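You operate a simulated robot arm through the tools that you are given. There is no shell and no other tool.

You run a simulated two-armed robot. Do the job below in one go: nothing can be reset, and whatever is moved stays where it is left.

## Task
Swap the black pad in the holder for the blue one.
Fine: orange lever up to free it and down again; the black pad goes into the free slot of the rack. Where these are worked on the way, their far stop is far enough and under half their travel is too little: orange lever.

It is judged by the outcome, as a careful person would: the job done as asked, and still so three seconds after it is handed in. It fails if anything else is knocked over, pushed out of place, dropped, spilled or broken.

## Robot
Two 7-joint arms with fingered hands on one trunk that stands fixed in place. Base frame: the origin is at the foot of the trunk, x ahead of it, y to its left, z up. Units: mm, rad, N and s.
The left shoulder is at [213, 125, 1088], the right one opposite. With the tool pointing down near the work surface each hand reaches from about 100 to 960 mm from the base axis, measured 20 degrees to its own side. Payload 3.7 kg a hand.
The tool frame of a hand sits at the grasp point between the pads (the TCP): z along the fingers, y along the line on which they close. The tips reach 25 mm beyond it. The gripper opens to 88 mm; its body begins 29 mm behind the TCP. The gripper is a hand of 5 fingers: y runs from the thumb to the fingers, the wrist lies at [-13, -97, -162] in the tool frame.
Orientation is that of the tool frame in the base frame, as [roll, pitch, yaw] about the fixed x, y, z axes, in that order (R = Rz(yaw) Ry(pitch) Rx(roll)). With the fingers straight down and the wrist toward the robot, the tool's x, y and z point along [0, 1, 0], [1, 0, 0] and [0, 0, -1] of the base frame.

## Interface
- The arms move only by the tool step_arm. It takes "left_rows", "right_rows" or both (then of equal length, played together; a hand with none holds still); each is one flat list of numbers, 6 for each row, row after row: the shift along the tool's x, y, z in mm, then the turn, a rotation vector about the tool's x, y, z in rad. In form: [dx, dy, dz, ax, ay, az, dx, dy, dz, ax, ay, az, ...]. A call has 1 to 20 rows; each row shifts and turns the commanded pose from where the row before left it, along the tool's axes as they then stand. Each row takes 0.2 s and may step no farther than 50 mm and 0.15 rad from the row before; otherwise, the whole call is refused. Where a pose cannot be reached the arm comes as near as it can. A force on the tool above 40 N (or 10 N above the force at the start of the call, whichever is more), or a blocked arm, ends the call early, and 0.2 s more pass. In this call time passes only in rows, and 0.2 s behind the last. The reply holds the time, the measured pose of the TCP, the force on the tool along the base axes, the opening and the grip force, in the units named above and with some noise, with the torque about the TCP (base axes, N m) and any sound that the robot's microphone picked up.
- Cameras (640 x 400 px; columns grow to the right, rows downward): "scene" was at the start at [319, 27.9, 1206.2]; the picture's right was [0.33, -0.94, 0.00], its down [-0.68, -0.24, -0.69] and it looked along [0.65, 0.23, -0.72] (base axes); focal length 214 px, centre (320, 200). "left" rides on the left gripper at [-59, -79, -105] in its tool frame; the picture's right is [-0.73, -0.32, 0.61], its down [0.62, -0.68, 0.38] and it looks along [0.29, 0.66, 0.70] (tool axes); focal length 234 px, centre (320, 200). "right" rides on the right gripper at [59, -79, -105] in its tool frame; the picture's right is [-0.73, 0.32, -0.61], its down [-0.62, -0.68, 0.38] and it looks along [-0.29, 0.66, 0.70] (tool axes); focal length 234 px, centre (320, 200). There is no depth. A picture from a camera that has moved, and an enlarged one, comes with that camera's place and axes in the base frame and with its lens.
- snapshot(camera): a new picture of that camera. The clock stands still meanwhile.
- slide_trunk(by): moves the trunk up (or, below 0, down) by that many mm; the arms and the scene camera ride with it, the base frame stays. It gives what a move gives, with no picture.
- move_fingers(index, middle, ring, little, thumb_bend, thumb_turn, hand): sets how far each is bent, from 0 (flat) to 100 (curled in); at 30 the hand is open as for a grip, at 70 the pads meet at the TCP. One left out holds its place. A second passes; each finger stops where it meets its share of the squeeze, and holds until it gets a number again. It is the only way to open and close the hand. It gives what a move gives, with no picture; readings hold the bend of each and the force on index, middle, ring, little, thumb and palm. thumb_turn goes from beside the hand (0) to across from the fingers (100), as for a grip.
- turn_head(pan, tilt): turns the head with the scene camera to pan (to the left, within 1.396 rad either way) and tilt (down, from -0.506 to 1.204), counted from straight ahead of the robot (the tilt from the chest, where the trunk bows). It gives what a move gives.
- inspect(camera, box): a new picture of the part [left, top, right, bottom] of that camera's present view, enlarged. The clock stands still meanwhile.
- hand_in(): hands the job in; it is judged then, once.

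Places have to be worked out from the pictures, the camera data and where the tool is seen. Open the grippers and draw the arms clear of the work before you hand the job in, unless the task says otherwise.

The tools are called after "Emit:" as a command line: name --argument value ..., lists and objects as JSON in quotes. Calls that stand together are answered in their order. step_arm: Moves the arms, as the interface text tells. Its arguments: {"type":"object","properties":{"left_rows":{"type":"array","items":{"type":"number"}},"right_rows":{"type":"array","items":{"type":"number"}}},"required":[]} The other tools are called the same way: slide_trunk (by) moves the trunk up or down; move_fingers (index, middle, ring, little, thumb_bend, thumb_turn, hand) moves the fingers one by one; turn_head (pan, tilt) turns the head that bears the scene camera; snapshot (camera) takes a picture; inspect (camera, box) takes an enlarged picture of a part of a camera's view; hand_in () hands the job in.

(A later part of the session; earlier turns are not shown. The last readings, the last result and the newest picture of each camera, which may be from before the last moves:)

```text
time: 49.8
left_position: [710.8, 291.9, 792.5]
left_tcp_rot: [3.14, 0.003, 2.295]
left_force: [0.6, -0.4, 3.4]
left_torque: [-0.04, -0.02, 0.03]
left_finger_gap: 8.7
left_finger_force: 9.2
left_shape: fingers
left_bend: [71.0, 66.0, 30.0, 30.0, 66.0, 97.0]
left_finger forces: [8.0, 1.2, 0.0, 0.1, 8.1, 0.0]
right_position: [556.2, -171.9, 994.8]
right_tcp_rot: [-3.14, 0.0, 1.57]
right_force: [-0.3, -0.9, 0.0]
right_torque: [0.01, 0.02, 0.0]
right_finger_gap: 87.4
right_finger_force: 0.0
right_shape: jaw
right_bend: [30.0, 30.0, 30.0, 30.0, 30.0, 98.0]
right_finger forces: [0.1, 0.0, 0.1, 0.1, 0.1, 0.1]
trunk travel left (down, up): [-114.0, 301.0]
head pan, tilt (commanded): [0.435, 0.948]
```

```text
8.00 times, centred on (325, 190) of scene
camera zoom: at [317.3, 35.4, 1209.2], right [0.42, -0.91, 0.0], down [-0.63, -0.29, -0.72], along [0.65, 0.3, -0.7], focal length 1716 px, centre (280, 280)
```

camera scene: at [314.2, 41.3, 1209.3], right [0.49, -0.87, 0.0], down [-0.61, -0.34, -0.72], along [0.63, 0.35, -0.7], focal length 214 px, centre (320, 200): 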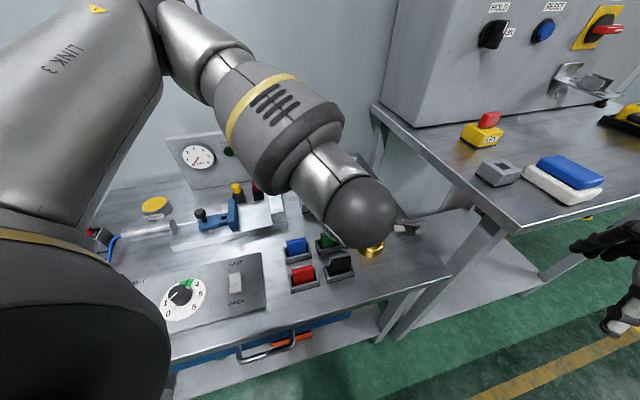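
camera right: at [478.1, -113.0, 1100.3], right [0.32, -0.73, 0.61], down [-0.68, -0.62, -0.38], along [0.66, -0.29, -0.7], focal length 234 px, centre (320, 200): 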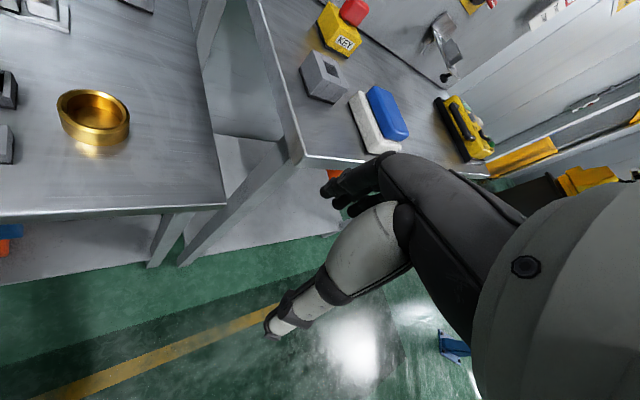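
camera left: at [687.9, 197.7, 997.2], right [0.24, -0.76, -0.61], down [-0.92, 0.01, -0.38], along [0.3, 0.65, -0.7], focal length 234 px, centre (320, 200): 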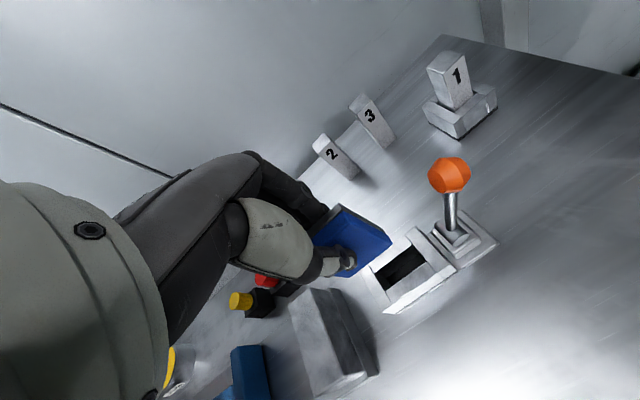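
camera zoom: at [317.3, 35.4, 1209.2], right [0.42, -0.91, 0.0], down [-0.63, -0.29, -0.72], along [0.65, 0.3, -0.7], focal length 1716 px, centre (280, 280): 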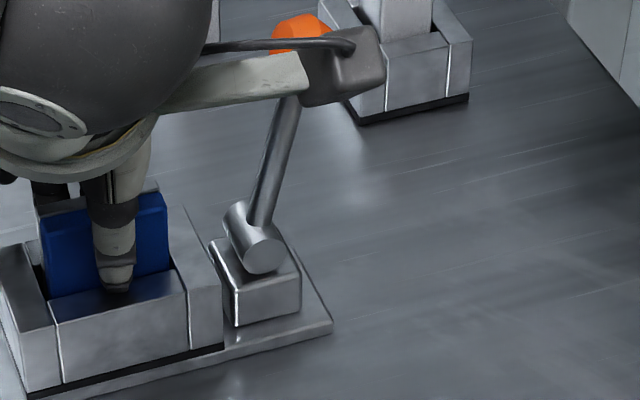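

Contact shows (+3 N) at TCP z ≈ 792.5, right where I expected the holder floor. I relax the squeeze in place.

Emit:
move_fingers --hand "left" --index 71 --thumb_bend 66 --middle 62

Emit:
inspect --camera "left" --box '[290, 160, 430, 290]'

```text
time: 50.8
left_position: [711.7, 291.8, 792.4]
left_tcp_rot: [3.14, 0.0, 2.298]
left_force: [2.9, -1.2, 5.4]
left_torque: [-0.02, -0.08, 0.03]
left_finger_gap: 10.1
left_finger_force: 3.3
left_shape: fingers
left_bend: [65.0, 62.0, 30.0, 30.0, 63.0, 97.0]
left_finger forces: [4.3, 0.0, 0.0, 0.0, 2.7, 0.1]
right_position: [557.0, -171.3, 994.3]
right_tcp_rot: [-3.141, 0.001, 1.569]
right_force: [0.0, 0.4, 0.4]
right_torque: [0.0, -0.01, 0.02]
right_finger_gap: 87.7
right_finger_force: 0.1
right_shape: jaw
right_bend: [30.0, 30.0, 30.0, 30.0, 30.0, 98.0]
right_finger forces: [0.1, 0.0, 0.0, 0.0, 0.0, 0.0]
trunk travel left (down, up): [-114.0, 301.0]
head pan, tilt (commanded): [0.435, 0.948]
```

```text
3.08 times, centred on (360, 225) of left
camera zoom: at [690.5, 196.8, 897.4], right [0.24, -0.76, -0.61], down [-0.92, 0.01, -0.38], along [0.3, 0.65, -0.7], focal length 720 px, centre (197, 123)
```

zoom: 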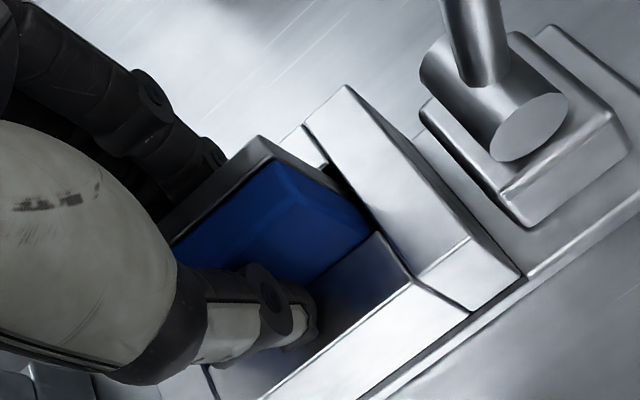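

The squeeze eased but an index or thumb tip may be touching the holder wall. I open a bit more to let go of the pad completely.

Emit:
move_fingers --hand "left" --index 60 --thumb_bend 58 --middle 56

Emit:
inspect --camera "left" --box '[290, 160, 430, 290]'

Emit:
inspect --camera "scene" --box '[300, 165, 350, 215]'

```text
time: 51.8
left_position: [710.6, 292.5, 791.8]
left_tcp_rot: [3.141, -0.002, 2.297]
left_force: [-0.6, -0.2, 1.9]
left_torque: [0.04, 0.01, -0.01]
left_finger_gap: 22.2
left_finger_force: 0.7
left_shape: fingers
left_bend: [60.0, 57.0, 30.0, 30.0, 57.0, 97.0]
left_finger forces: [0.0, 1.9, 0.1, 0.0, 0.0, 0.0]
right_position: [557.2, -171.5, 994.8]
right_tcp_rot: [-3.14, 0.001, 1.57]
right_force: [1.0, -1.0, -0.4]
right_torque: [0.0, -0.03, 0.01]
right_finger_gap: 87.9
right_finger_force: 0.1
right_shape: jaw
right_bend: [30.0, 30.0, 30.0, 30.0, 30.0, 98.0]
right_finger forces: [0.0, 0.1, 0.1, 0.1, 0.0, 0.1]
trunk travel left (down, up): [-114.0, 301.0]
head pan, tilt (commanded): [0.435, 0.948]
```

```text
3.08 times, centred on (360, 225) of left
camera zoom: at [690.3, 197.0, 897.0], right [0.24, -0.76, -0.61], down [-0.92, 0.01, -0.38], along [0.3, 0.65, -0.7], focal length 720 px, centre (197, 123)
```

zoom: 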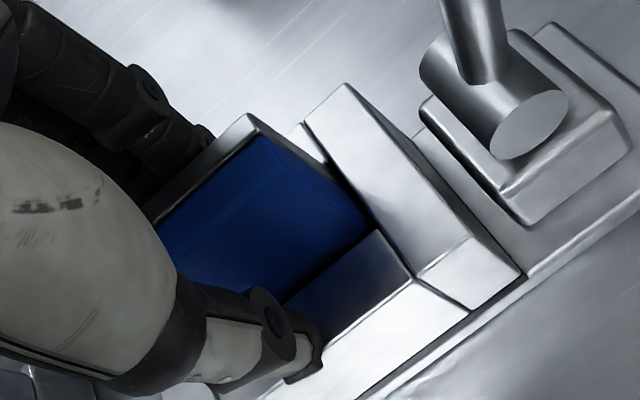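

```text
8.00 times, centred on (325, 190) of scene
camera zoom: at [317.4, 35.3, 1209.1], right [0.42, -0.91, 0.0], down [-0.63, -0.29, -0.72], along [0.65, 0.3, -0.7], focal length 1716 px, centre (280, 280)
```

zoom: 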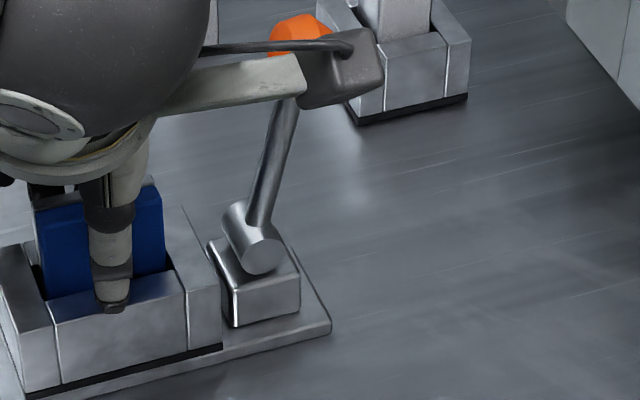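

The pad is free and sits in the holder, leaning slightly on the middle finger. I open wider so nothing touches, then raise the hand.

Emit:
move_fingers --hand "left" --index 46 --thumb_bend 47 --middle 44

Emit:
step_arm --left_rows '[0, 0, -4, 0, 0, 0, 0, 0, -6, 0, 0, 0, 0, 0, -10, 0, 0, 0, 0, 0, -15, 0, 0, 0]'

Emit:
inspect --camera "left" --box '[290, 160, 450, 310]'

Emit:
inspect --camera "scene" --box '[300, 150, 360, 220]'

```text
time: 52.8
left_position: [711.2, 293.2, 791.3]
left_tcp_rot: [3.14, 0.0, 2.295]
left_force: [0.3, -0.4, 0.0]
left_torque: [-0.01, 0.01, 0.01]
left_finger_gap: 48.8
left_finger_force: 0.1
left_shape: fingers
left_bend: [46.0, 44.0, 30.0, 30.0, 47.0, 97.0]
left_finger forces: [0.0, 0.1, 0.1, 0.0, 0.0, 0.0]
right_position: [556.7, -171.6, 994.6]
right_tcp_rot: [-3.14, 0.0, 1.572]
right_force: [-0.3, -0.2, -0.3]
right_torque: [0.03, -0.02, 0.02]
right_finger_gap: 88.0
right_finger_force: 0.1
right_shape: jaw
right_bend: [30.0, 30.0, 30.0, 30.0, 30.0, 98.0]
right_finger forces: [0.1, 0.0, 0.0, 0.0, 0.0, 0.0]
trunk travel left (down, up): [-114.0, 301.0]
head pan, tilt (commanded): [0.435, 0.948]
```

```text
time: 53.8
left_position: [711.6, 293.1, 827.2]
left_tcp_rot: [-3.141, 0.0, 2.299]
left_force: [0.1, 1.1, 0.5]
left_torque: [0.0, -0.04, -0.01]
left_finger_gap: 48.8
left_finger_force: 0.1
left_shape: fingers
left_bend: [46.0, 44.0, 30.0, 30.0, 47.0, 97.0]
left_finger forces: [0.1, 0.0, 0.1, 0.0, 0.0, 0.0]
right_position: [556.1, -171.9, 994.5]
right_tcp_rot: [-3.14, 0.001, 1.571]
right_force: [0.1, 0.2, -0.1]
right_torque: [0.0, -0.01, -0.02]
right_finger_gap: 87.7
right_finger_force: 0.0
right_shape: jaw
right_bend: [30.0, 30.0, 30.0, 30.0, 30.0, 98.0]
right_finger forces: [0.0, 0.0, 0.0, 0.0, 0.0, 0.0]
trunk travel left (down, up): [-114.0, 301.0]
head pan, tilt (commanded): [0.435, 0.948]
```

```text
2.67 times, centred on (370, 235) of left
camera zoom: at [690.0, 197.1, 932.9], right [0.24, -0.76, -0.61], down [-0.92, 0.01, -0.38], along [0.3, 0.65, -0.7], focal length 624 px, centre (187, 107)
```

zoom: 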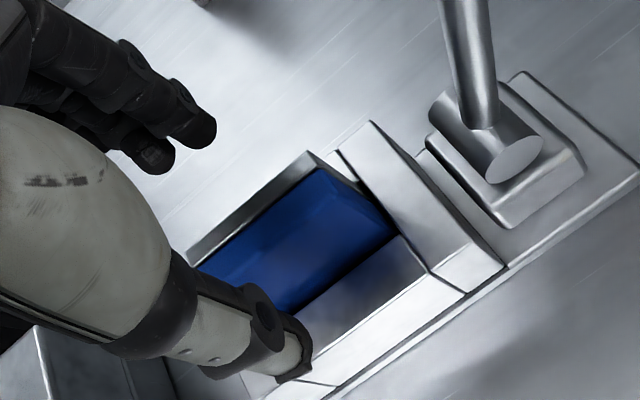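

```text
5.71 times, centred on (330, 185) of scene
camera zoom: at [315.7, 38.7, 1209.3], right [0.46, -0.89, 0.0], down [-0.62, -0.32, -0.72], along [0.64, 0.33, -0.7], focal length 1226 px, centre (263, 286)
```

zoom: 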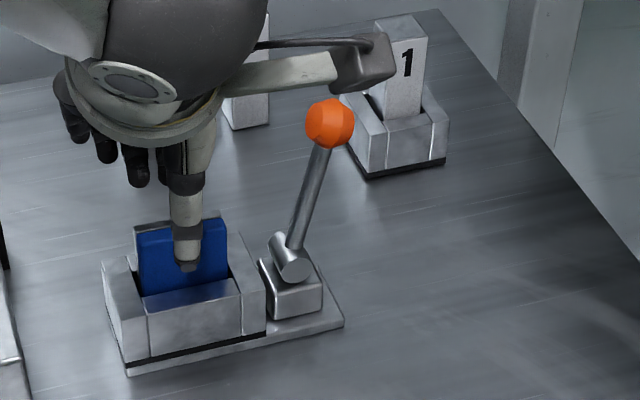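

The blue pad stays in the holder. I raise the hand further to z ≈ 905 for a full check of the seating.

Emit:
step_arm --left_rows '[0, 0, -15, 0, 0, 0, 0, 0, -15, 0, 0, 0, 0, 0, -15, 0, 0, 0, 0, 0, -15, 0, 0, 0, 0, 0, -18, 0, 0, 0]'

Emit:
inspect --camera "left" --box '[330, 140, 500, 320]'

Emit:
inspect --camera "scene" --box '[310, 160, 370, 220]'

```text
time: 55.0
left_position: [710.3, 293.6, 907.0]
left_tcp_rot: [3.14, 0.001, 2.296]
left_force: [0.5, 1.2, -0.1]
left_torque: [0.0, 0.01, 0.0]
left_finger_gap: 48.7
left_finger_force: 0.0
left_shape: fingers
left_bend: [46.0, 44.0, 30.0, 30.0, 47.0, 97.0]
left_finger forces: [0.1, 0.0, 0.0, 0.0, 0.0, 0.0]
right_position: [556.4, -171.8, 995.5]
right_tcp_rot: [-3.139, 0.0, 1.572]
right_force: [0.0, -0.6, -0.5]
right_torque: [0.02, -0.02, -0.06]
right_finger_gap: 87.5
right_finger_force: 0.0
right_shape: jaw
right_bend: [30.0, 30.0, 30.0, 30.0, 30.0, 98.0]
right_finger forces: [0.0, 0.1, 0.0, 0.1, 0.0, 0.0]
trunk travel left (down, up): [-114.0, 301.0]
head pan, tilt (commanded): [0.435, 0.948]
```

```text
2.22 times, centred on (415, 230) of left
camera zoom: at [689.1, 196.8, 1010.0], right [0.24, -0.76, -0.61], down [-0.92, 0.01, -0.38], along [0.3, 0.65, -0.7], focal length 520 px, centre (109, 133)
```

zoom: 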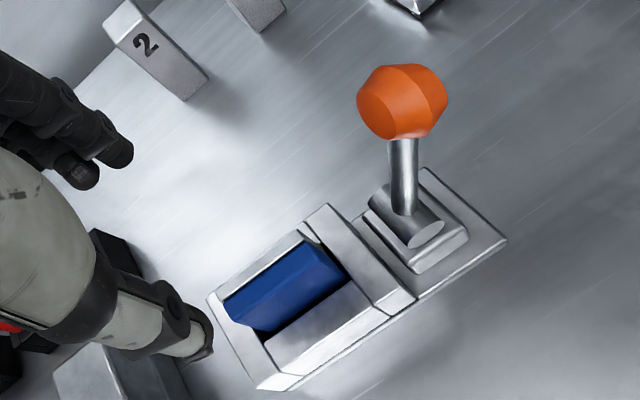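

```text
6.67 times, centred on (340, 190) of scene
camera zoom: at [311.2, 46.1, 1209.2], right [0.55, -0.84, 0.0], down [-0.58, -0.38, -0.72], along [0.6, 0.39, -0.7], focal length 1430 px, centre (187, 267)
```

zoom: 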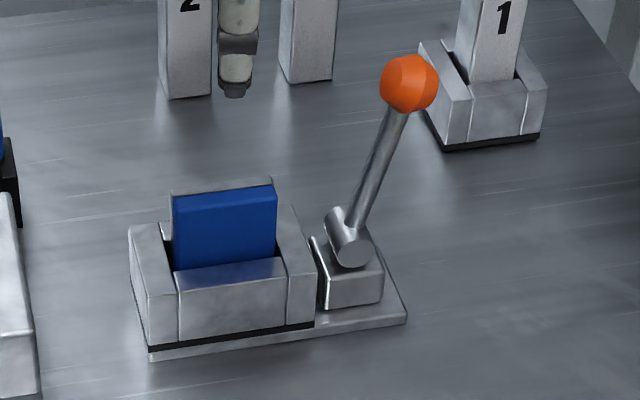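

The blue pad sits in the holder just as the black one did. Now for the lever: its knob is at about (769, 234, 846). I turn the hand to the yaw that reached before, move over the knob, and open the pinch around it.

Emit:
step_arm --left_rows '[0, 0, 0, 0, 0, 0.12, 0, 0, 0, 0, 0, 0.12, -18.8, 5.75, 0, 0, 0, 0, -18.8, 5.75, 0, 0, 0, 0, -18.8, 5.75, 0, 0, 0, 0, -18.9, 5.75, 0, 0, 0, 0]'

Emit:
move_fingers --hand "left" --index 40 --thumb_bend 40 --middle 30

Emit:
inspect --camera "left" --box '[230, 140, 440, 340]'

Emit:
inspect --camera "scene" --box '[280, 110, 370, 220]'

```text
time: 56.4
left_position: [767.6, 236.2, 904.2]
left_tcp_rot: [-3.14, 0.001, 2.056]
left_force: [0.5, -0.5, -0.2]
left_torque: [0.0, 0.0, -0.02]
left_finger_gap: 49.0
left_finger_force: 0.0
left_shape: fingers
left_bend: [46.0, 44.0, 30.0, 30.0, 47.0, 97.0]
left_finger forces: [0.1, 0.0, 0.0, 0.1, 0.0, 0.1]
right_position: [557.4, -171.5, 993.7]
right_tcp_rot: [-3.137, 0.0, 1.571]
right_force: [0.3, -0.2, -0.6]
right_torque: [0.01, -0.01, 0.02]
right_finger_gap: 87.4
right_finger_force: 0.0
right_shape: jaw
right_bend: [30.0, 30.0, 30.0, 30.0, 30.0, 98.0]
right_finger forces: [0.1, 0.0, 0.0, 0.0, 0.0, 0.1]
trunk travel left (down, up): [-114.0, 301.0]
head pan, tilt (commanded): [0.435, 0.948]
```

```text
time: 57.4
left_position: [767.4, 236.3, 905.6]
left_tcp_rot: [-3.14, -0.001, 2.057]
left_force: [0.2, 0.1, 0.2]
left_torque: [0.01, -0.02, 0.0]
left_finger_gap: 62.9
left_finger_force: 0.1
left_shape: fingers
left_bend: [40.0, 30.0, 30.0, 30.0, 40.0, 97.0]
left_finger forces: [0.0, 0.0, 0.0, 0.0, 0.0, 0.1]
right_position: [557.1, -171.4, 995.0]
right_tcp_rot: [-3.14, -0.001, 1.571]
right_force: [0.2, -0.2, -0.6]
right_torque: [0.01, -0.02, -0.03]
right_finger_gap: 87.9
right_finger_force: 0.0
right_shape: jaw
right_bend: [30.0, 30.0, 30.0, 30.0, 30.0, 98.0]
right_finger forces: [0.0, 0.0, 0.0, 0.1, 0.0, 0.0]
trunk travel left (down, up): [-114.0, 301.0]
head pan, tilt (commanded): [0.435, 0.948]
```

```text
2.00 times, centred on (335, 240) of left
camera zoom: at [724.6, 148.3, 1010.1], right [0.05, -0.79, -0.61], down [-0.89, 0.23, -0.38], along [0.45, 0.56, -0.7], focal length 468 px, centre (290, 120)
```

zoom: 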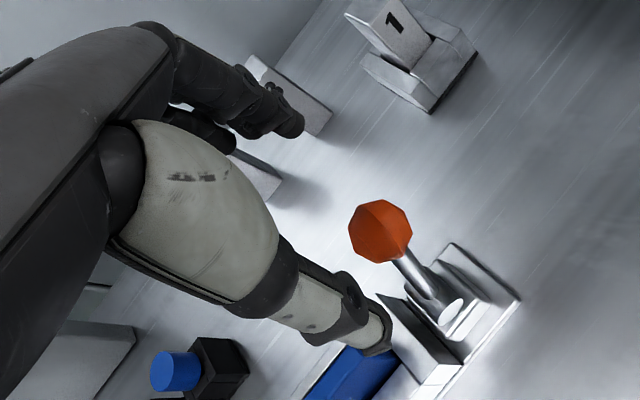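

```text
3.64 times, centred on (325, 165) of scene
camera zoom: at [314.2, 42.0, 1209.0], right [0.5, -0.87, 0.0], down [-0.6, -0.35, -0.72], along [0.62, 0.36, -0.7], focal length 780 px, centre (302, 327)
```

zoom: 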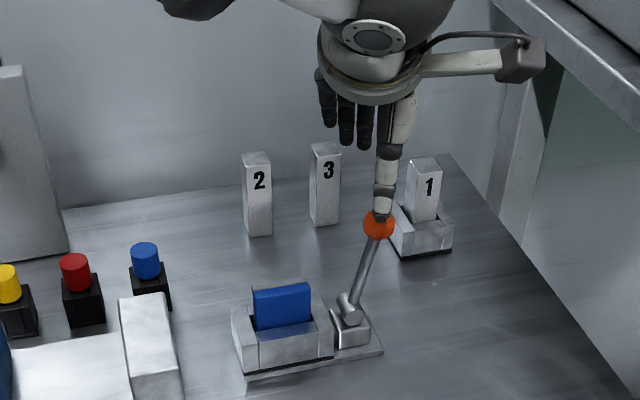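

The knob is right under the pinch (tool x −5.5, y 0). I descend so it sits between thumb and index.

Emit:
step_arm --left_rows '[0, 0, 15, 0, 0, 0, 0, 0, 15, 0, 0, 0, 0, 0, 15, 0, 0, 0, 0, 0, 11, 0, 0, 0]'

Emit:
inspect --camera "left" --box '[230, 140, 440, 340]'

Emit:
inspect --camera "scene" --box '[290, 130, 370, 220]'

```text
time: 58.4
left_position: [767.2, 237.5, 847.3]
left_tcp_rot: [-3.14, 0.0, 2.056]
left_force: [-0.2, -0.7, -0.2]
left_torque: [0.02, 0.01, 0.02]
left_finger_gap: 63.2
left_finger_force: 0.0
left_shape: fingers
left_bend: [40.0, 30.0, 30.0, 30.0, 40.0, 97.0]
left_finger forces: [0.0, 0.0, 0.0, 0.1, 0.2, 0.1]
right_position: [556.0, -171.4, 995.0]
right_tcp_rot: [-3.138, 0.003, 1.57]
right_force: [0.1, -0.5, 0.9]
right_torque: [0.02, 0.01, -0.01]
right_finger_gap: 87.8
right_finger_force: 0.1
right_shape: jaw
right_bend: [30.0, 30.0, 30.0, 30.0, 30.0, 98.0]
right_finger forces: [0.1, 0.0, 0.0, 0.0, 0.1, 0.0]
trunk travel left (down, up): [-114.0, 301.0]
head pan, tilt (commanded): [0.435, 0.948]
```

```text
2.00 times, centred on (335, 240) of left
camera zoom: at [724.0, 149.0, 952.4], right [0.05, -0.79, -0.61], down [-0.89, 0.23, -0.38], along [0.45, 0.56, -0.7], focal length 468 px, centre (290, 120)
```

zoom: 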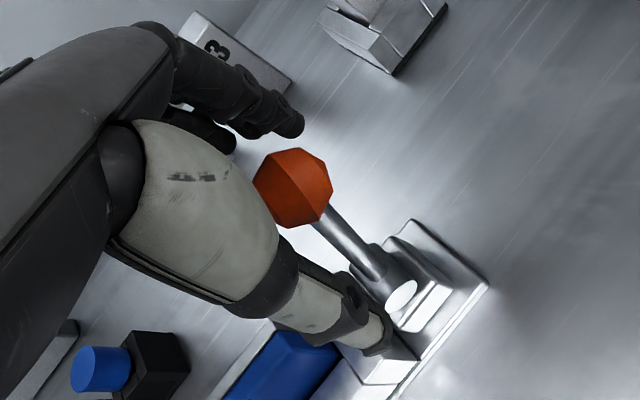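

```text
4.44 times, centred on (330, 175) of scene
camera zoom: at [317.0, 37.4, 1209.0], right [0.44, -0.9, 0.0], down [-0.62, -0.31, -0.72], along [0.64, 0.32, -0.7], focal length 954 px, centre (276, 311)
```

zoom: 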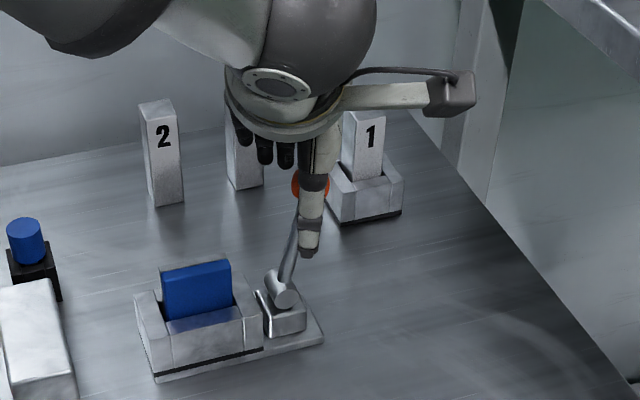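

The knob is centred between thumb and index. I close on it.

Emit:
move_fingers --hand "left" --index 72 --thumb_bend 70

Emit:
inspect --camera "left" --box '[230, 140, 440, 340]'

```text
time: 59.4
left_position: [766.9, 238.1, 847.7]
left_tcp_rot: [-3.139, -0.001, 2.056]
left_force: [0.6, 2.3, -3.8]
left_torque: [0.02, -0.06, 0.03]
left_finger_gap: 8.0
left_finger_force: 5.6
left_shape: fingers
left_bend: [71.0, 30.0, 30.0, 30.0, 66.0, 98.0]
left_finger forces: [7.0, 0.0, 0.0, 0.0, 4.3, 0.0]
right_position: [557.2, -172.0, 994.1]
right_tcp_rot: [-3.138, 0.002, 1.571]
right_force: [0.4, 0.2, -0.4]
right_torque: [-0.01, -0.02, 0.0]
right_finger_gap: 88.0
right_finger_force: 0.0
right_shape: jaw
right_bend: [30.0, 30.0, 30.0, 30.0, 30.0, 98.0]
right_finger forces: [0.0, 0.0, 0.0, 0.0, 0.1, 0.0]
trunk travel left (down, up): [-114.0, 301.0]
head pan, tilt (commanded): [0.435, 0.948]
```

```text
2.00 times, centred on (335, 240) of left
camera zoom: at [724.3, 149.4, 952.6], right [0.05, -0.79, -0.61], down [-0.89, 0.23, -0.38], along [0.44, 0.56, -0.7], focal length 468 px, centre (290, 120)
```

zoom: 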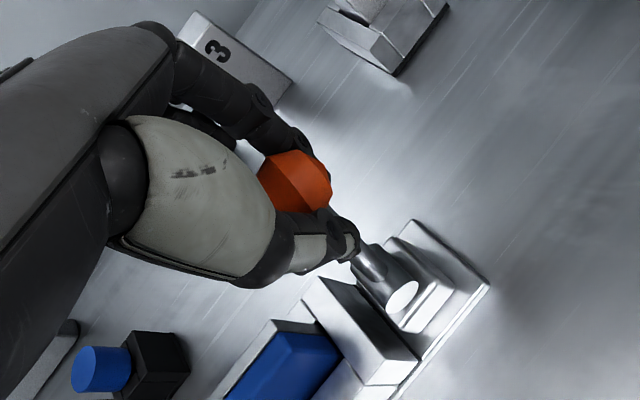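

The knob is held with the tips hooked beneath it. I bring the lever down along the same arc, first third.

Emit:
step_arm --left_rows '[-9.67, 3.0, 3.0, 0, 0, 0, -10.54, 3.27, 4.92, 0, 0, 0, -9.78, 3.03, 6.4, 0, 0, 0]'

Emit:
inspect --camera "left" --box '[230, 140, 440, 340]'

Emit:
inspect --camera "scene" --box '[270, 130, 360, 220]'

```text
time: 60.2
left_position: [789.2, 216.9, 832.2]
left_tcp_rot: [-3.141, -0.002, 2.058]
left_force: [-0.2, 2.0, -2.6]
left_torque: [0.04, 0.11, 0.04]
left_finger_gap: 7.4
left_finger_force: 6.2
left_shape: fingers
left_bend: [71.0, 30.0, 30.0, 30.0, 66.0, 98.0]
left_finger forces: [6.5, 0.0, 0.0, 0.0, 4.8, 0.0]
right_position: [556.2, -171.0, 993.5]
right_tcp_rot: [-3.138, 0.0, 1.571]
right_force: [0.1, -0.4, 0.3]
right_torque: [0.0, 0.01, 0.0]
right_finger_gap: 87.5
right_finger_force: 0.1
right_shape: jaw
right_bend: [30.0, 30.0, 30.0, 30.0, 30.0, 98.0]
right_finger forces: [0.1, 0.0, 0.1, 0.0, 0.0, 0.0]
trunk travel left (down, up): [-114.0, 301.0]
head pan, tilt (commanded): [0.435, 0.948]
```

```text
2.00 times, centred on (335, 240) of left
camera zoom: at [746.8, 127.4, 937.5], right [0.05, -0.79, -0.61], down [-0.89, 0.23, -0.38], along [0.45, 0.56, -0.7], focal length 468 px, centre (290, 120)
```

zoom: 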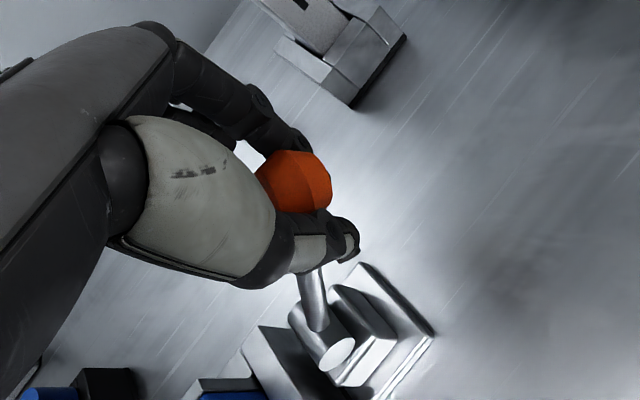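

```text
4.44 times, centred on (315, 175) of scene
camera zoom: at [319.4, 30.2, 1207.0], right [0.36, -0.93, 0.0], down [-0.66, -0.25, -0.7], along [0.66, 0.25, -0.71], focal length 954 px, centre (342, 311)
```

zoom: 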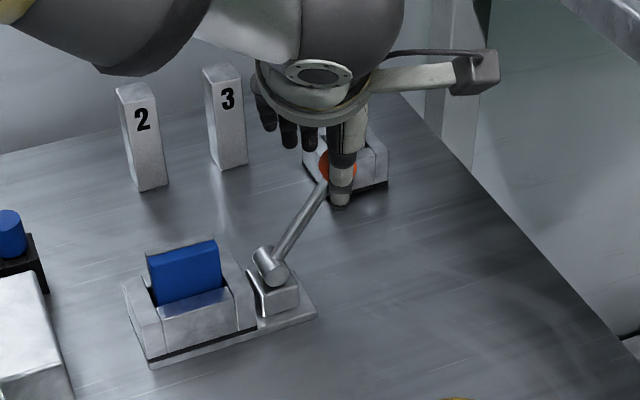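

The lever follows well, now near 54°. I continue along the arc to about 22°.

Emit:
step_arm --left_rows '[-8.84, 2.74, 7.77, 0, 0, 0, -7.72, 2.39, 8.97, 0, 0, 0, -6.45, 2.0, 10.02, 0, 0, 0, -5.06, 1.57, 10.86, 0, 0, 0]'

Emit:
inspect --camera "left" --box '[230, 140, 440, 340]'

Emit:
inspect --camera "scene" --box '[270, 130, 360, 220]'

```text
time: 61.2
left_position: [811.1, 193.4, 797.2]
left_tcp_rot: [-3.141, 0.001, 2.059]
left_force: [-0.7, 0.8, -0.3]
left_torque: [0.02, 0.06, 0.05]
left_finger_gap: 6.1
left_finger_force: 4.7
left_shape: fingers
left_bend: [71.0, 30.0, 30.0, 30.0, 67.0, 98.0]
left_finger forces: [5.2, 0.0, 0.0, 0.0, 4.9, 0.0]
right_position: [556.7, -171.5, 994.1]
right_tcp_rot: [-3.138, 0.001, 1.571]
right_force: [0.8, 0.0, 0.4]
right_torque: [0.0, -0.02, -0.02]
right_finger_gap: 87.7
right_finger_force: 0.0
right_shape: jaw
right_bend: [30.0, 30.0, 30.0, 30.0, 30.0, 98.0]
right_finger forces: [0.1, 0.1, 0.0, 0.0, 0.0, 0.1]
trunk travel left (down, up): [-114.0, 301.0]
head pan, tilt (commanded): [0.435, 0.948]
```

```text
2.00 times, centred on (335, 240) of left
camera zoom: at [767.8, 105.8, 902.0], right [0.05, -0.79, -0.61], down [-0.89, 0.23, -0.38], along [0.45, 0.56, -0.7], focal length 468 px, centre (290, 120)
```

zoom: 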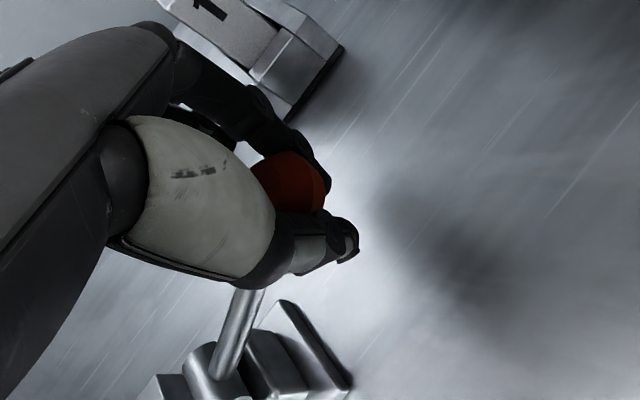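

```text
4.44 times, centred on (315, 175) of scene
camera zoom: at [318.2, 20.0, 1201.0], right [0.24, -0.97, 0.0], down [-0.74, -0.19, -0.65], along [0.63, 0.16, -0.76], focal length 954 px, centre (342, 311)
```

zoom: 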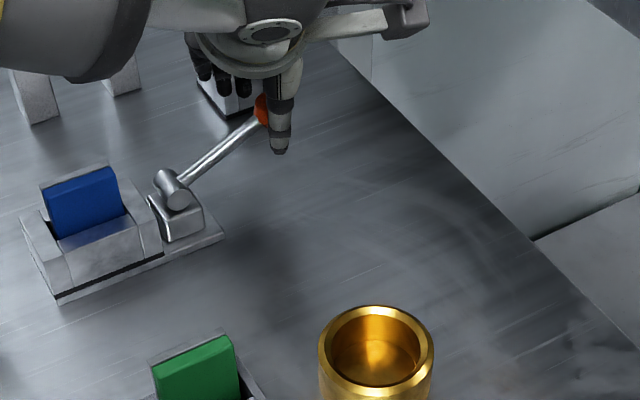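

Nearly down (about 24°). I finish the arc to the lower stop, with a few extra millimetres to make sure it is fully down.

Emit:
step_arm --left_rows '[-3.56, 1.1, 8, 0, 0, 0, -1.8, 0.5, 7, 0, 0, 0, -0.8, 0.2, 4, 0, 0, 0, 0, 0, 3, 0, 0, 0]'

Emit:
inspect --camera "left" --box '[230, 140, 440, 340]'

Emit:
inspect --camera "scene" --box '[270, 130, 360, 220]'

```text
time: 62.2
left_position: [812.6, 191.2, 777.4]
left_tcp_rot: [3.14, 0.001, 2.056]
left_force: [4.2, -2.1, 0.4]
left_torque: [0.01, 0.03, 0.01]
left_finger_gap: 5.2
left_finger_force: 5.0
left_shape: fingers
left_bend: [71.0, 30.0, 30.0, 30.0, 68.0, 97.0]
left_finger forces: [6.7, 0.0, 0.0, 0.0, 3.1, 0.0]
right_position: [556.9, -171.4, 995.5]
right_tcp_rot: [-3.14, 0.001, 1.571]
right_force: [-0.6, -0.4, 0.2]
right_torque: [-0.04, -0.03, 0.04]
right_finger_gap: 87.7
right_finger_force: 0.1
right_shape: jaw
right_bend: [30.0, 30.0, 30.0, 30.0, 30.0, 98.0]
right_finger forces: [0.0, 0.0, 0.1, 0.0, 0.0, 0.1]
trunk travel left (down, up): [-114.0, 301.0]
head pan, tilt (commanded): [0.435, 0.948]
```

```text
2.00 times, centred on (335, 240) of left
camera zoom: at [769.8, 102.4, 881.3], right [0.05, -0.79, -0.61], down [-0.89, 0.23, -0.39], along [0.45, 0.56, -0.7], focal length 468 px, centre (290, 120)
```

zoom: 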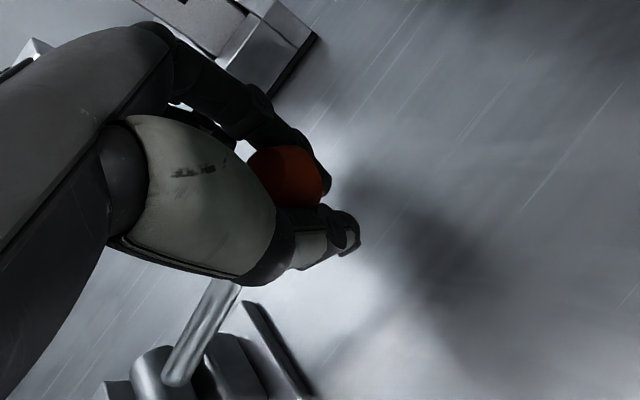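

```text
4.44 times, centred on (315, 175) of scene
camera zoom: at [318.2, 19.9, 1201.1], right [0.25, -0.97, 0.0], down [-0.74, -0.19, -0.65], along [0.63, 0.16, -0.76], focal length 954 px, centre (342, 311)
```

zoom: 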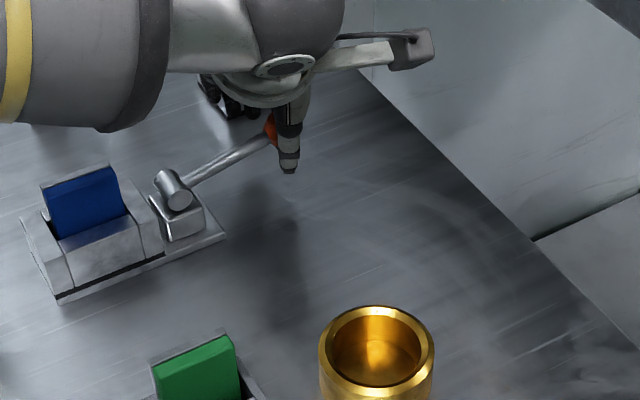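

The lever looks all but down; I press another few millimetres to feel the stop.

Emit:
step_arm --left_rows '[1.5, -0.5, 2, 0, 0, 0, 0.5, 0, 2, 0, 0, 0]'

Emit:
inspect --camera "scene" --box '[280, 140, 340, 200]'

```text
time: 62.8
left_position: [812.8, 190.8, 771.7]
left_tcp_rot: [3.14, 0.003, 2.053]
left_force: [6.4, -3.0, 1.5]
left_torque: [-0.03, -0.02, -0.01]
left_finger_gap: 5.2
left_finger_force: 5.0
left_shape: fingers
left_bend: [71.0, 30.0, 30.0, 30.0, 68.0, 97.0]
left_finger forces: [6.5, 0.0, 0.0, 0.1, 3.0, 0.1]
right_position: [557.0, -171.6, 993.7]
right_tcp_rot: [-3.14, -0.001, 1.572]
right_force: [-0.3, -0.3, 0.3]
right_torque: [-0.01, 0.05, -0.04]
right_finger_gap: 87.7
right_finger_force: 0.0
right_shape: jaw
right_bend: [30.0, 30.0, 30.0, 30.0, 30.0, 98.0]
right_finger forces: [0.0, 0.0, 0.0, 0.1, 0.0, 0.0]
trunk travel left (down, up): [-114.0, 301.0]
head pan, tilt (commanded): [0.435, 0.948]
```

```text
6.67 times, centred on (310, 170) of scene
camera zoom: at [318.3, 19.9, 1201.2], right [0.25, -0.97, 0.0], down [-0.74, -0.19, -0.65], along [0.63, 0.16, -0.76], focal length 1430 px, centre (387, 400)
```

zoom: 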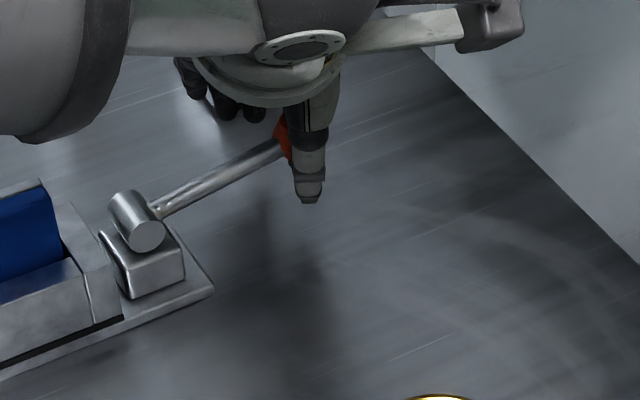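

The lever now follows no further; I open the fingers wide to release the knob.

Emit:
move_fingers --hand "left" --index 32 --thumb_bend 32

Emit:
inspect --camera "left" --box '[230, 140, 440, 340]'

Emit:
inspect --camera "scene" --box '[270, 130, 360, 220]'

```text
time: 63.8
left_position: [813.1, 192.3, 771.6]
left_tcp_rot: [3.141, 0.003, 2.056]
left_force: [-0.1, -0.3, 0.6]
left_torque: [-0.02, 0.01, -0.02]
left_finger_gap: 80.2
left_finger_force: 0.1
left_shape: fingers
left_bend: [32.0, 30.0, 30.0, 30.0, 32.0, 97.0]
left_finger forces: [0.0, 0.0, 0.0, 0.0, 0.0, 0.0]
right_position: [557.5, -171.0, 994.7]
right_tcp_rot: [-3.139, 0.0, 1.571]
right_force: [0.8, 0.4, -0.5]
right_torque: [0.01, -0.01, -0.03]
right_finger_gap: 87.7
right_finger_force: 0.0
right_shape: jaw
right_bend: [30.0, 30.0, 30.0, 30.0, 30.0, 98.0]
right_finger forces: [0.0, 0.0, 0.1, 0.0, 0.0, 0.0]
trunk travel left (down, up): [-114.0, 301.0]
head pan, tilt (commanded): [0.435, 0.948]
```

```text
2.00 times, centred on (335, 240) of left
camera zoom: at [769.1, 104.2, 876.9], right [0.05, -0.79, -0.61], down [-0.89, 0.23, -0.39], along [0.45, 0.56, -0.7], focal length 468 px, centre (290, 120)
```

zoom: 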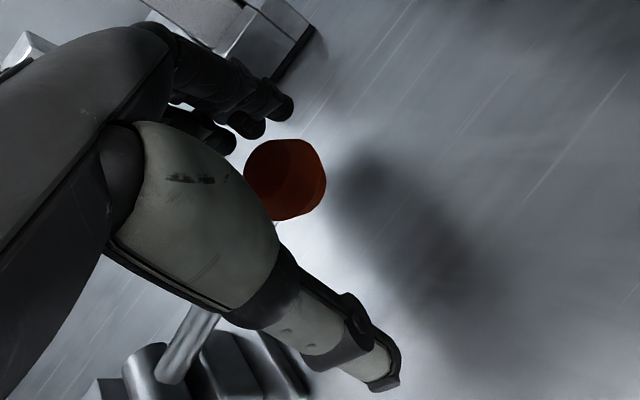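

```text
4.44 times, centred on (315, 175) of scene
camera zoom: at [318.1, 20.5, 1201.5], right [0.25, -0.97, 0.0], down [-0.74, -0.19, -0.65], along [0.63, 0.16, -0.76], focal length 954 px, centre (342, 311)
```

zoom: 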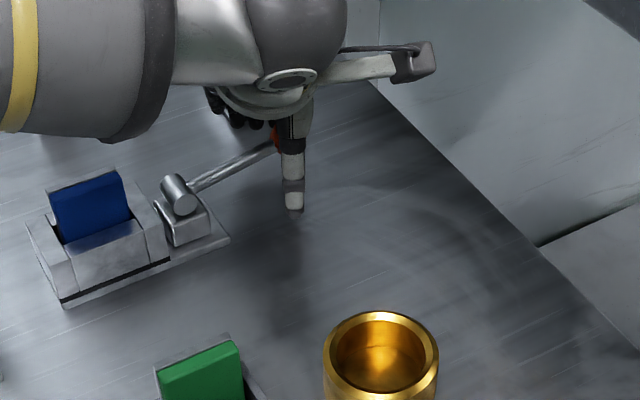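

The knob is back at about (817, 187, 773), its starting place. I raise the hand straight up, clear of the lever.

Emit:
step_arm --left_rows '[0, 0, -10, 0, 0, 0, 0, 0, -15, 0, 0, 0, 0, 0, -20, 0, 0, 0, 0, 0, -20, 0, 0, 0, 0, 0, -20, 0, 0, 0, 0, 0, -20, 0, 0, 0]'

Emit:
snapshot --camera "left"

Emit:
inspect --camera "scene" --box '[240, 130, 360, 230]'

```text
time: 65.2
left_position: [811.8, 191.6, 877.9]
left_tcp_rot: [3.141, 0.002, 2.057]
left_force: [-0.2, -0.5, 0.3]
left_torque: [0.03, 0.0, -0.01]
left_finger_gap: 80.0
left_finger_force: 0.0
left_shape: fingers
left_bend: [32.0, 30.0, 30.0, 30.0, 32.0, 97.0]
left_finger forces: [0.0, 0.0, 0.0, 0.1, 0.0, 0.0]
right_position: [557.2, -172.6, 995.2]
right_tcp_rot: [-3.14, -0.002, 1.571]
right_force: [0.5, 0.1, -0.3]
right_torque: [-0.01, 0.03, 0.0]
right_finger_gap: 87.5
right_finger_force: 0.0
right_shape: jaw
right_bend: [30.0, 30.0, 30.0, 30.0, 30.0, 98.0]
right_finger forces: [0.1, 0.1, 0.1, 0.0, 0.1, 0.1]
trunk travel left (down, up): [-114.0, 301.0]
head pan, tilt (commanded): [0.435, 0.948]
```

```text
taken
camera left: at [768.4, 103.5, 982.5], right [0.05, -0.79, -0.61], down [-0.89, 0.23, -0.38], along [0.45, 0.56, -0.7], focal length 234 px, centre (320, 200)
```

left: 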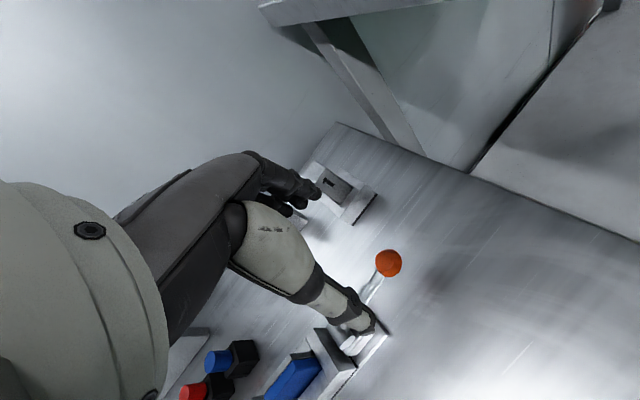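

```text
4.00 times, centred on (300, 180) of scene
camera zoom: at [315.3, 39.1, 1209.3], right [0.46, -0.89, 0.0], down [-0.62, -0.32, -0.72], along [0.64, 0.33, -0.7], focal length 858 px, centre (400, 280)
```

zoom: 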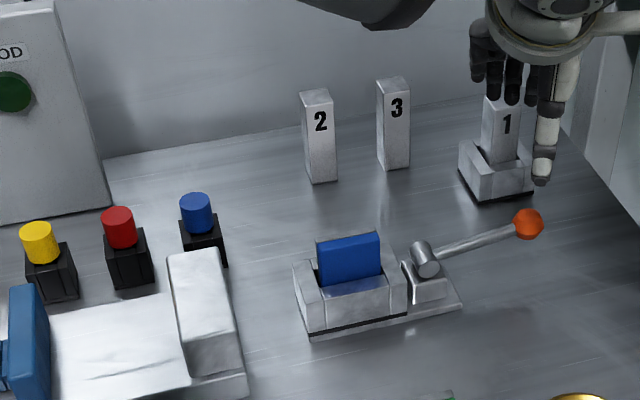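

The lever rests at its starting position and the blue pad stays in the holder. I open the hand fully and draw the left arm back, up and clear of the work.

Emit:
move_fingers --hand "left" --index 30 --middle 30 --ring 30 --little 30 --thumb_bend 30

Emit:
step_arm --left_rows '[12, -8, -20, 0, 0, 0, 24, -15.8, -14, 0, 0, 0, 24, -15.8, -12, 0, 0, 0, 24, -15.8, -12, 0, 0, 0, 24, -15.8, -12, 0, 0, 0, 24, -15.8, -12, 0, 0, 0, 24, -15.8, -10, 0, 0, 0, 24, -15.8, -10, 0, 0, 0, 24, -15.8, -10, 0, 0, 0, 24, -15.8, -10, 0, 0, 0]'

Emit:
snapshot --camera "scene"

Emit:
snapshot --camera "left"

```text
time: 66.2
left_position: [812.1, 191.6, 876.5]
left_tcp_rot: [3.141, 0.0, 2.056]
left_force: [0.3, -0.5, -0.2]
left_torque: [0.0, 0.02, -0.02]
left_finger_gap: 84.3
left_finger_force: 0.1
left_shape: fingers
left_bend: [30.0, 30.0, 30.0, 30.0, 30.0, 97.0]
left_finger forces: [0.0, 0.0, 0.0, 0.0, 0.0, 0.0]
right_position: [557.5, -172.3, 993.9]
right_tcp_rot: [-3.14, 0.0, 1.572]
right_force: [1.4, -0.6, 0.6]
right_torque: [-0.02, -0.02, 0.01]
right_finger_gap: 87.7
right_finger_force: 0.1
right_shape: jaw
right_bend: [30.0, 30.0, 30.0, 30.0, 30.0, 98.0]
right_finger forces: [0.0, 0.0, 0.1, 0.1, 0.0, 0.0]
trunk travel left (down, up): [-114.0, 301.0]
head pan, tilt (commanded): [0.435, 0.948]
```

```text
time: 68.4
left_position: [574.5, 322.4, 998.0]
left_tcp_rot: [3.141, 0.0, 2.057]
left_force: [0.2, -0.5, -0.5]
left_torque: [-0.04, 0.05, -0.03]
left_finger_gap: 84.7
left_finger_force: 0.1
left_shape: fingers
left_bend: [30.0, 30.0, 30.0, 30.0, 30.0, 97.0]
left_finger forces: [0.1, 0.0, 0.1, 0.0, 0.1, 0.1]
right_position: [556.3, -171.0, 995.2]
right_tcp_rot: [-3.14, 0.002, 1.571]
right_force: [-0.4, -0.1, -0.3]
right_torque: [-0.02, 0.01, -0.01]
right_finger_gap: 87.6
right_finger_force: 0.1
right_shape: jaw
right_bend: [30.0, 30.0, 30.0, 30.0, 30.0, 98.0]
right_finger forces: [0.0, 0.1, 0.0, 0.1, 0.0, 0.0]
trunk travel left (down, up): [-114.0, 301.0]
head pan, tilt (commanded): [0.435, 0.948]
```

```text
taken
camera scene: at [295.1, 48.2, 1192.2], right [0.67, -0.74, 0.0], down [-0.62, -0.56, -0.55], along [0.41, 0.37, -0.84], focal length 214 px, centre (320, 200)
```

scene: 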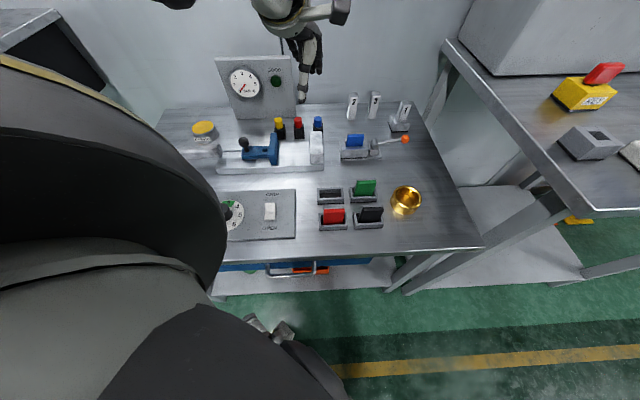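

```text
taken
camera left: at [532.1, 234.3, 1102.2], right [0.05, -0.79, -0.61], down [-0.89, 0.23, -0.38], along [0.45, 0.56, -0.7], focal length 234 px, centre (320, 200)
```

left: 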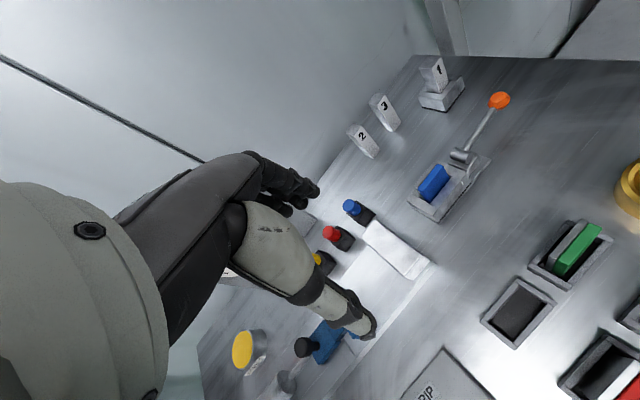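

Everything looks in order. I zoom in for a final check of the holder, lever and rack, and of the object at the lower edge of the view.

Emit:
inspect --camera "scene" --box '[300, 80, 440, 240]'

Emit:
inspect --camera "scene" --box '[200, 240, 400, 400]'

Emit:
inspect --camera "left" --box '[400, 80, 520, 230]'

Emit:
inspect --camera "scene" --box '[335, 125, 415, 165]'

```text
2.50 times, centred on (370, 160) of scene
camera zoom: at [295.1, 48.2, 1192.2], right [0.67, -0.74, 0.0], down [-0.62, -0.56, -0.55], along [0.41, 0.37, -0.84], focal length 536 px, centre (195, 300)
```

zoom: 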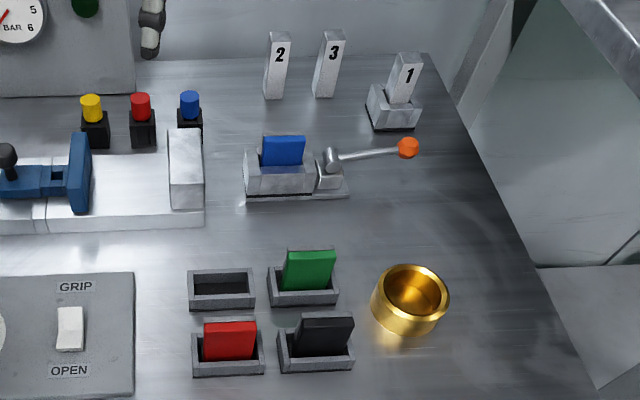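

```text
2.50 times, centred on (300, 320) of scene
camera zoom: at [295.1, 48.2, 1192.2], right [0.67, -0.74, 0.0], down [-0.62, -0.56, -0.55], along [0.41, 0.37, -0.84], focal length 536 px, centre (370, -100)
```

zoom: 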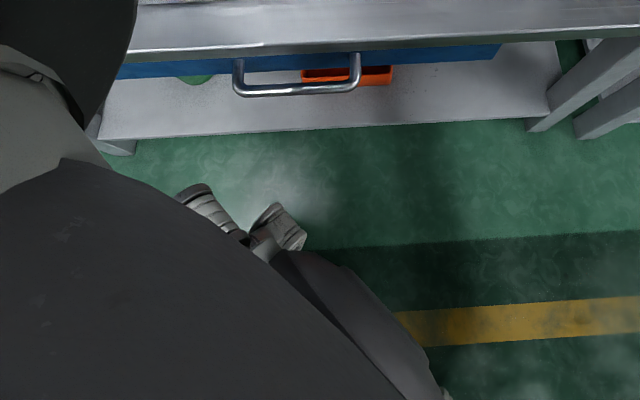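

```text
2.67 times, centred on (460, 155) of left
camera zoom: at [532.1, 234.3, 1102.2], right [0.05, -0.79, -0.61], down [-0.89, 0.23, -0.38], along [0.45, 0.56, -0.7], focal length 624 px, centre (-53, 320)
```

zoom: 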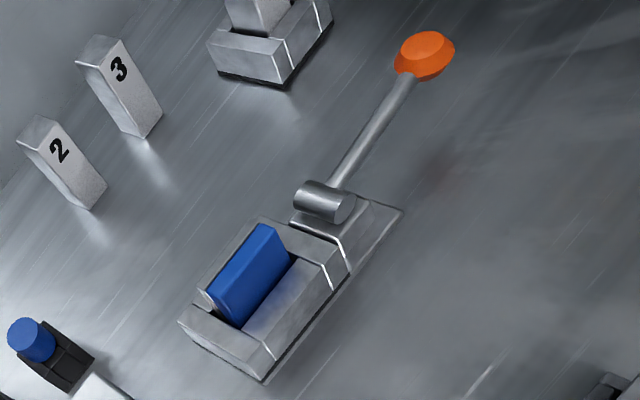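

```text
8.00 times, centred on (375, 145) of scene
camera zoom: at [295.1, 48.2, 1192.2], right [0.67, -0.74, 0.0], down [-0.62, -0.56, -0.55], along [0.41, 0.37, -0.84], focal length 1716 px, centre (-120, 640)
```

zoom: 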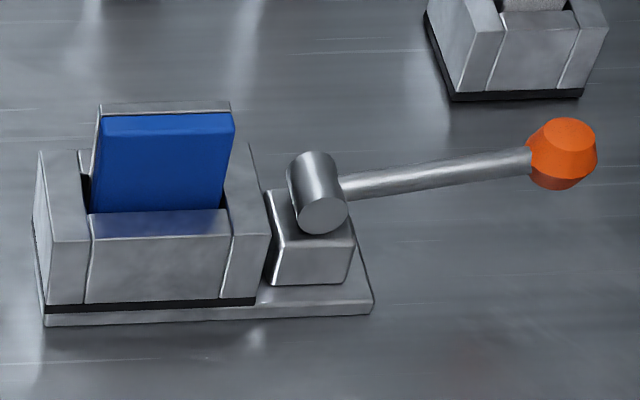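

The grey shape below is the robot's own base. I take one last strong zoom on the holder to confirm that the blue pad is seated level, like the black one was.

Emit:
inspect --camera "scene" --box '[336, 128, 372, 162]'

Emit:
inspect --camera "left" --box '[400, 150, 470, 230]'

Emit:
inspect --camera "scene" --box '[310, 175, 390, 235]'

```text
11.76 times, centred on (354, 145) of scene
camera zoom: at [295.1, 48.2, 1192.2], right [0.67, -0.74, 0.0], down [-0.62, -0.56, -0.55], along [0.41, 0.37, -0.84], focal length 2524 px, centre (-80, 847)
```

zoom: 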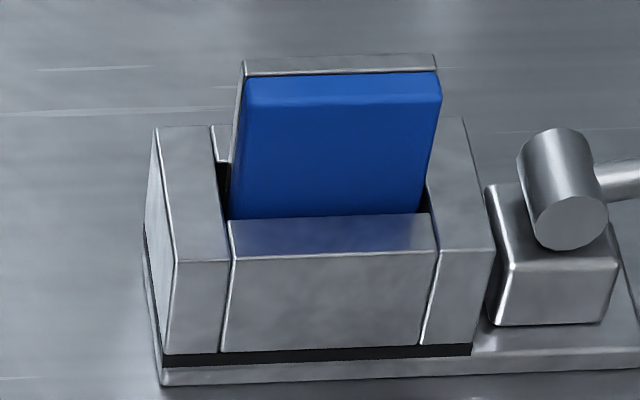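

```text
5.00 times, centred on (435, 190) of left
camera zoom: at [532.1, 234.3, 1102.2], right [0.05, -0.79, -0.61], down [-0.89, 0.23, -0.38], along [0.45, 0.56, -0.7], focal length 1171 px, centre (-255, 250)
```

zoom: 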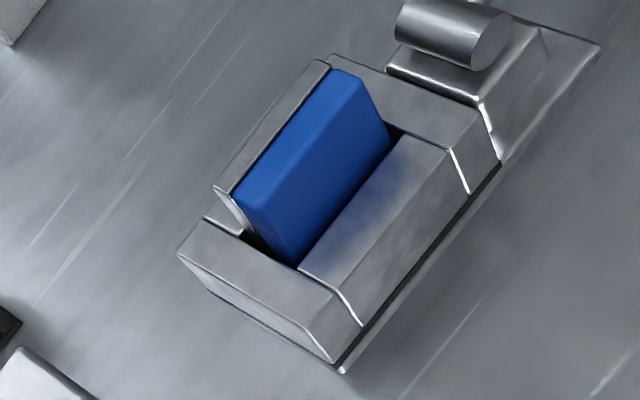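

```text
6.67 times, centred on (350, 205) of scene
camera zoom: at [295.1, 48.2, 1192.2], right [0.67, -0.74, 0.0], down [-0.62, -0.56, -0.55], along [0.41, 0.37, -0.84], focal length 1430 px, centre (120, 167)
```

zoom: 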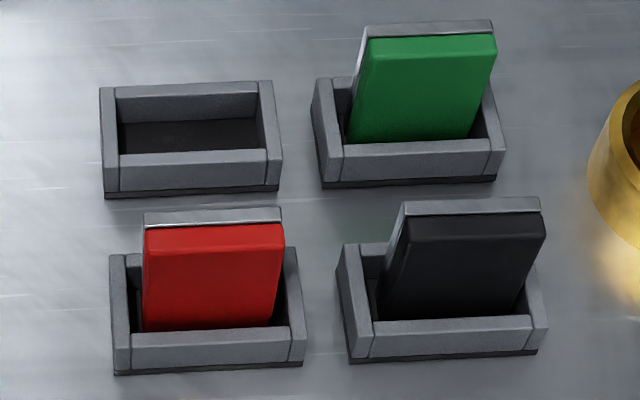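

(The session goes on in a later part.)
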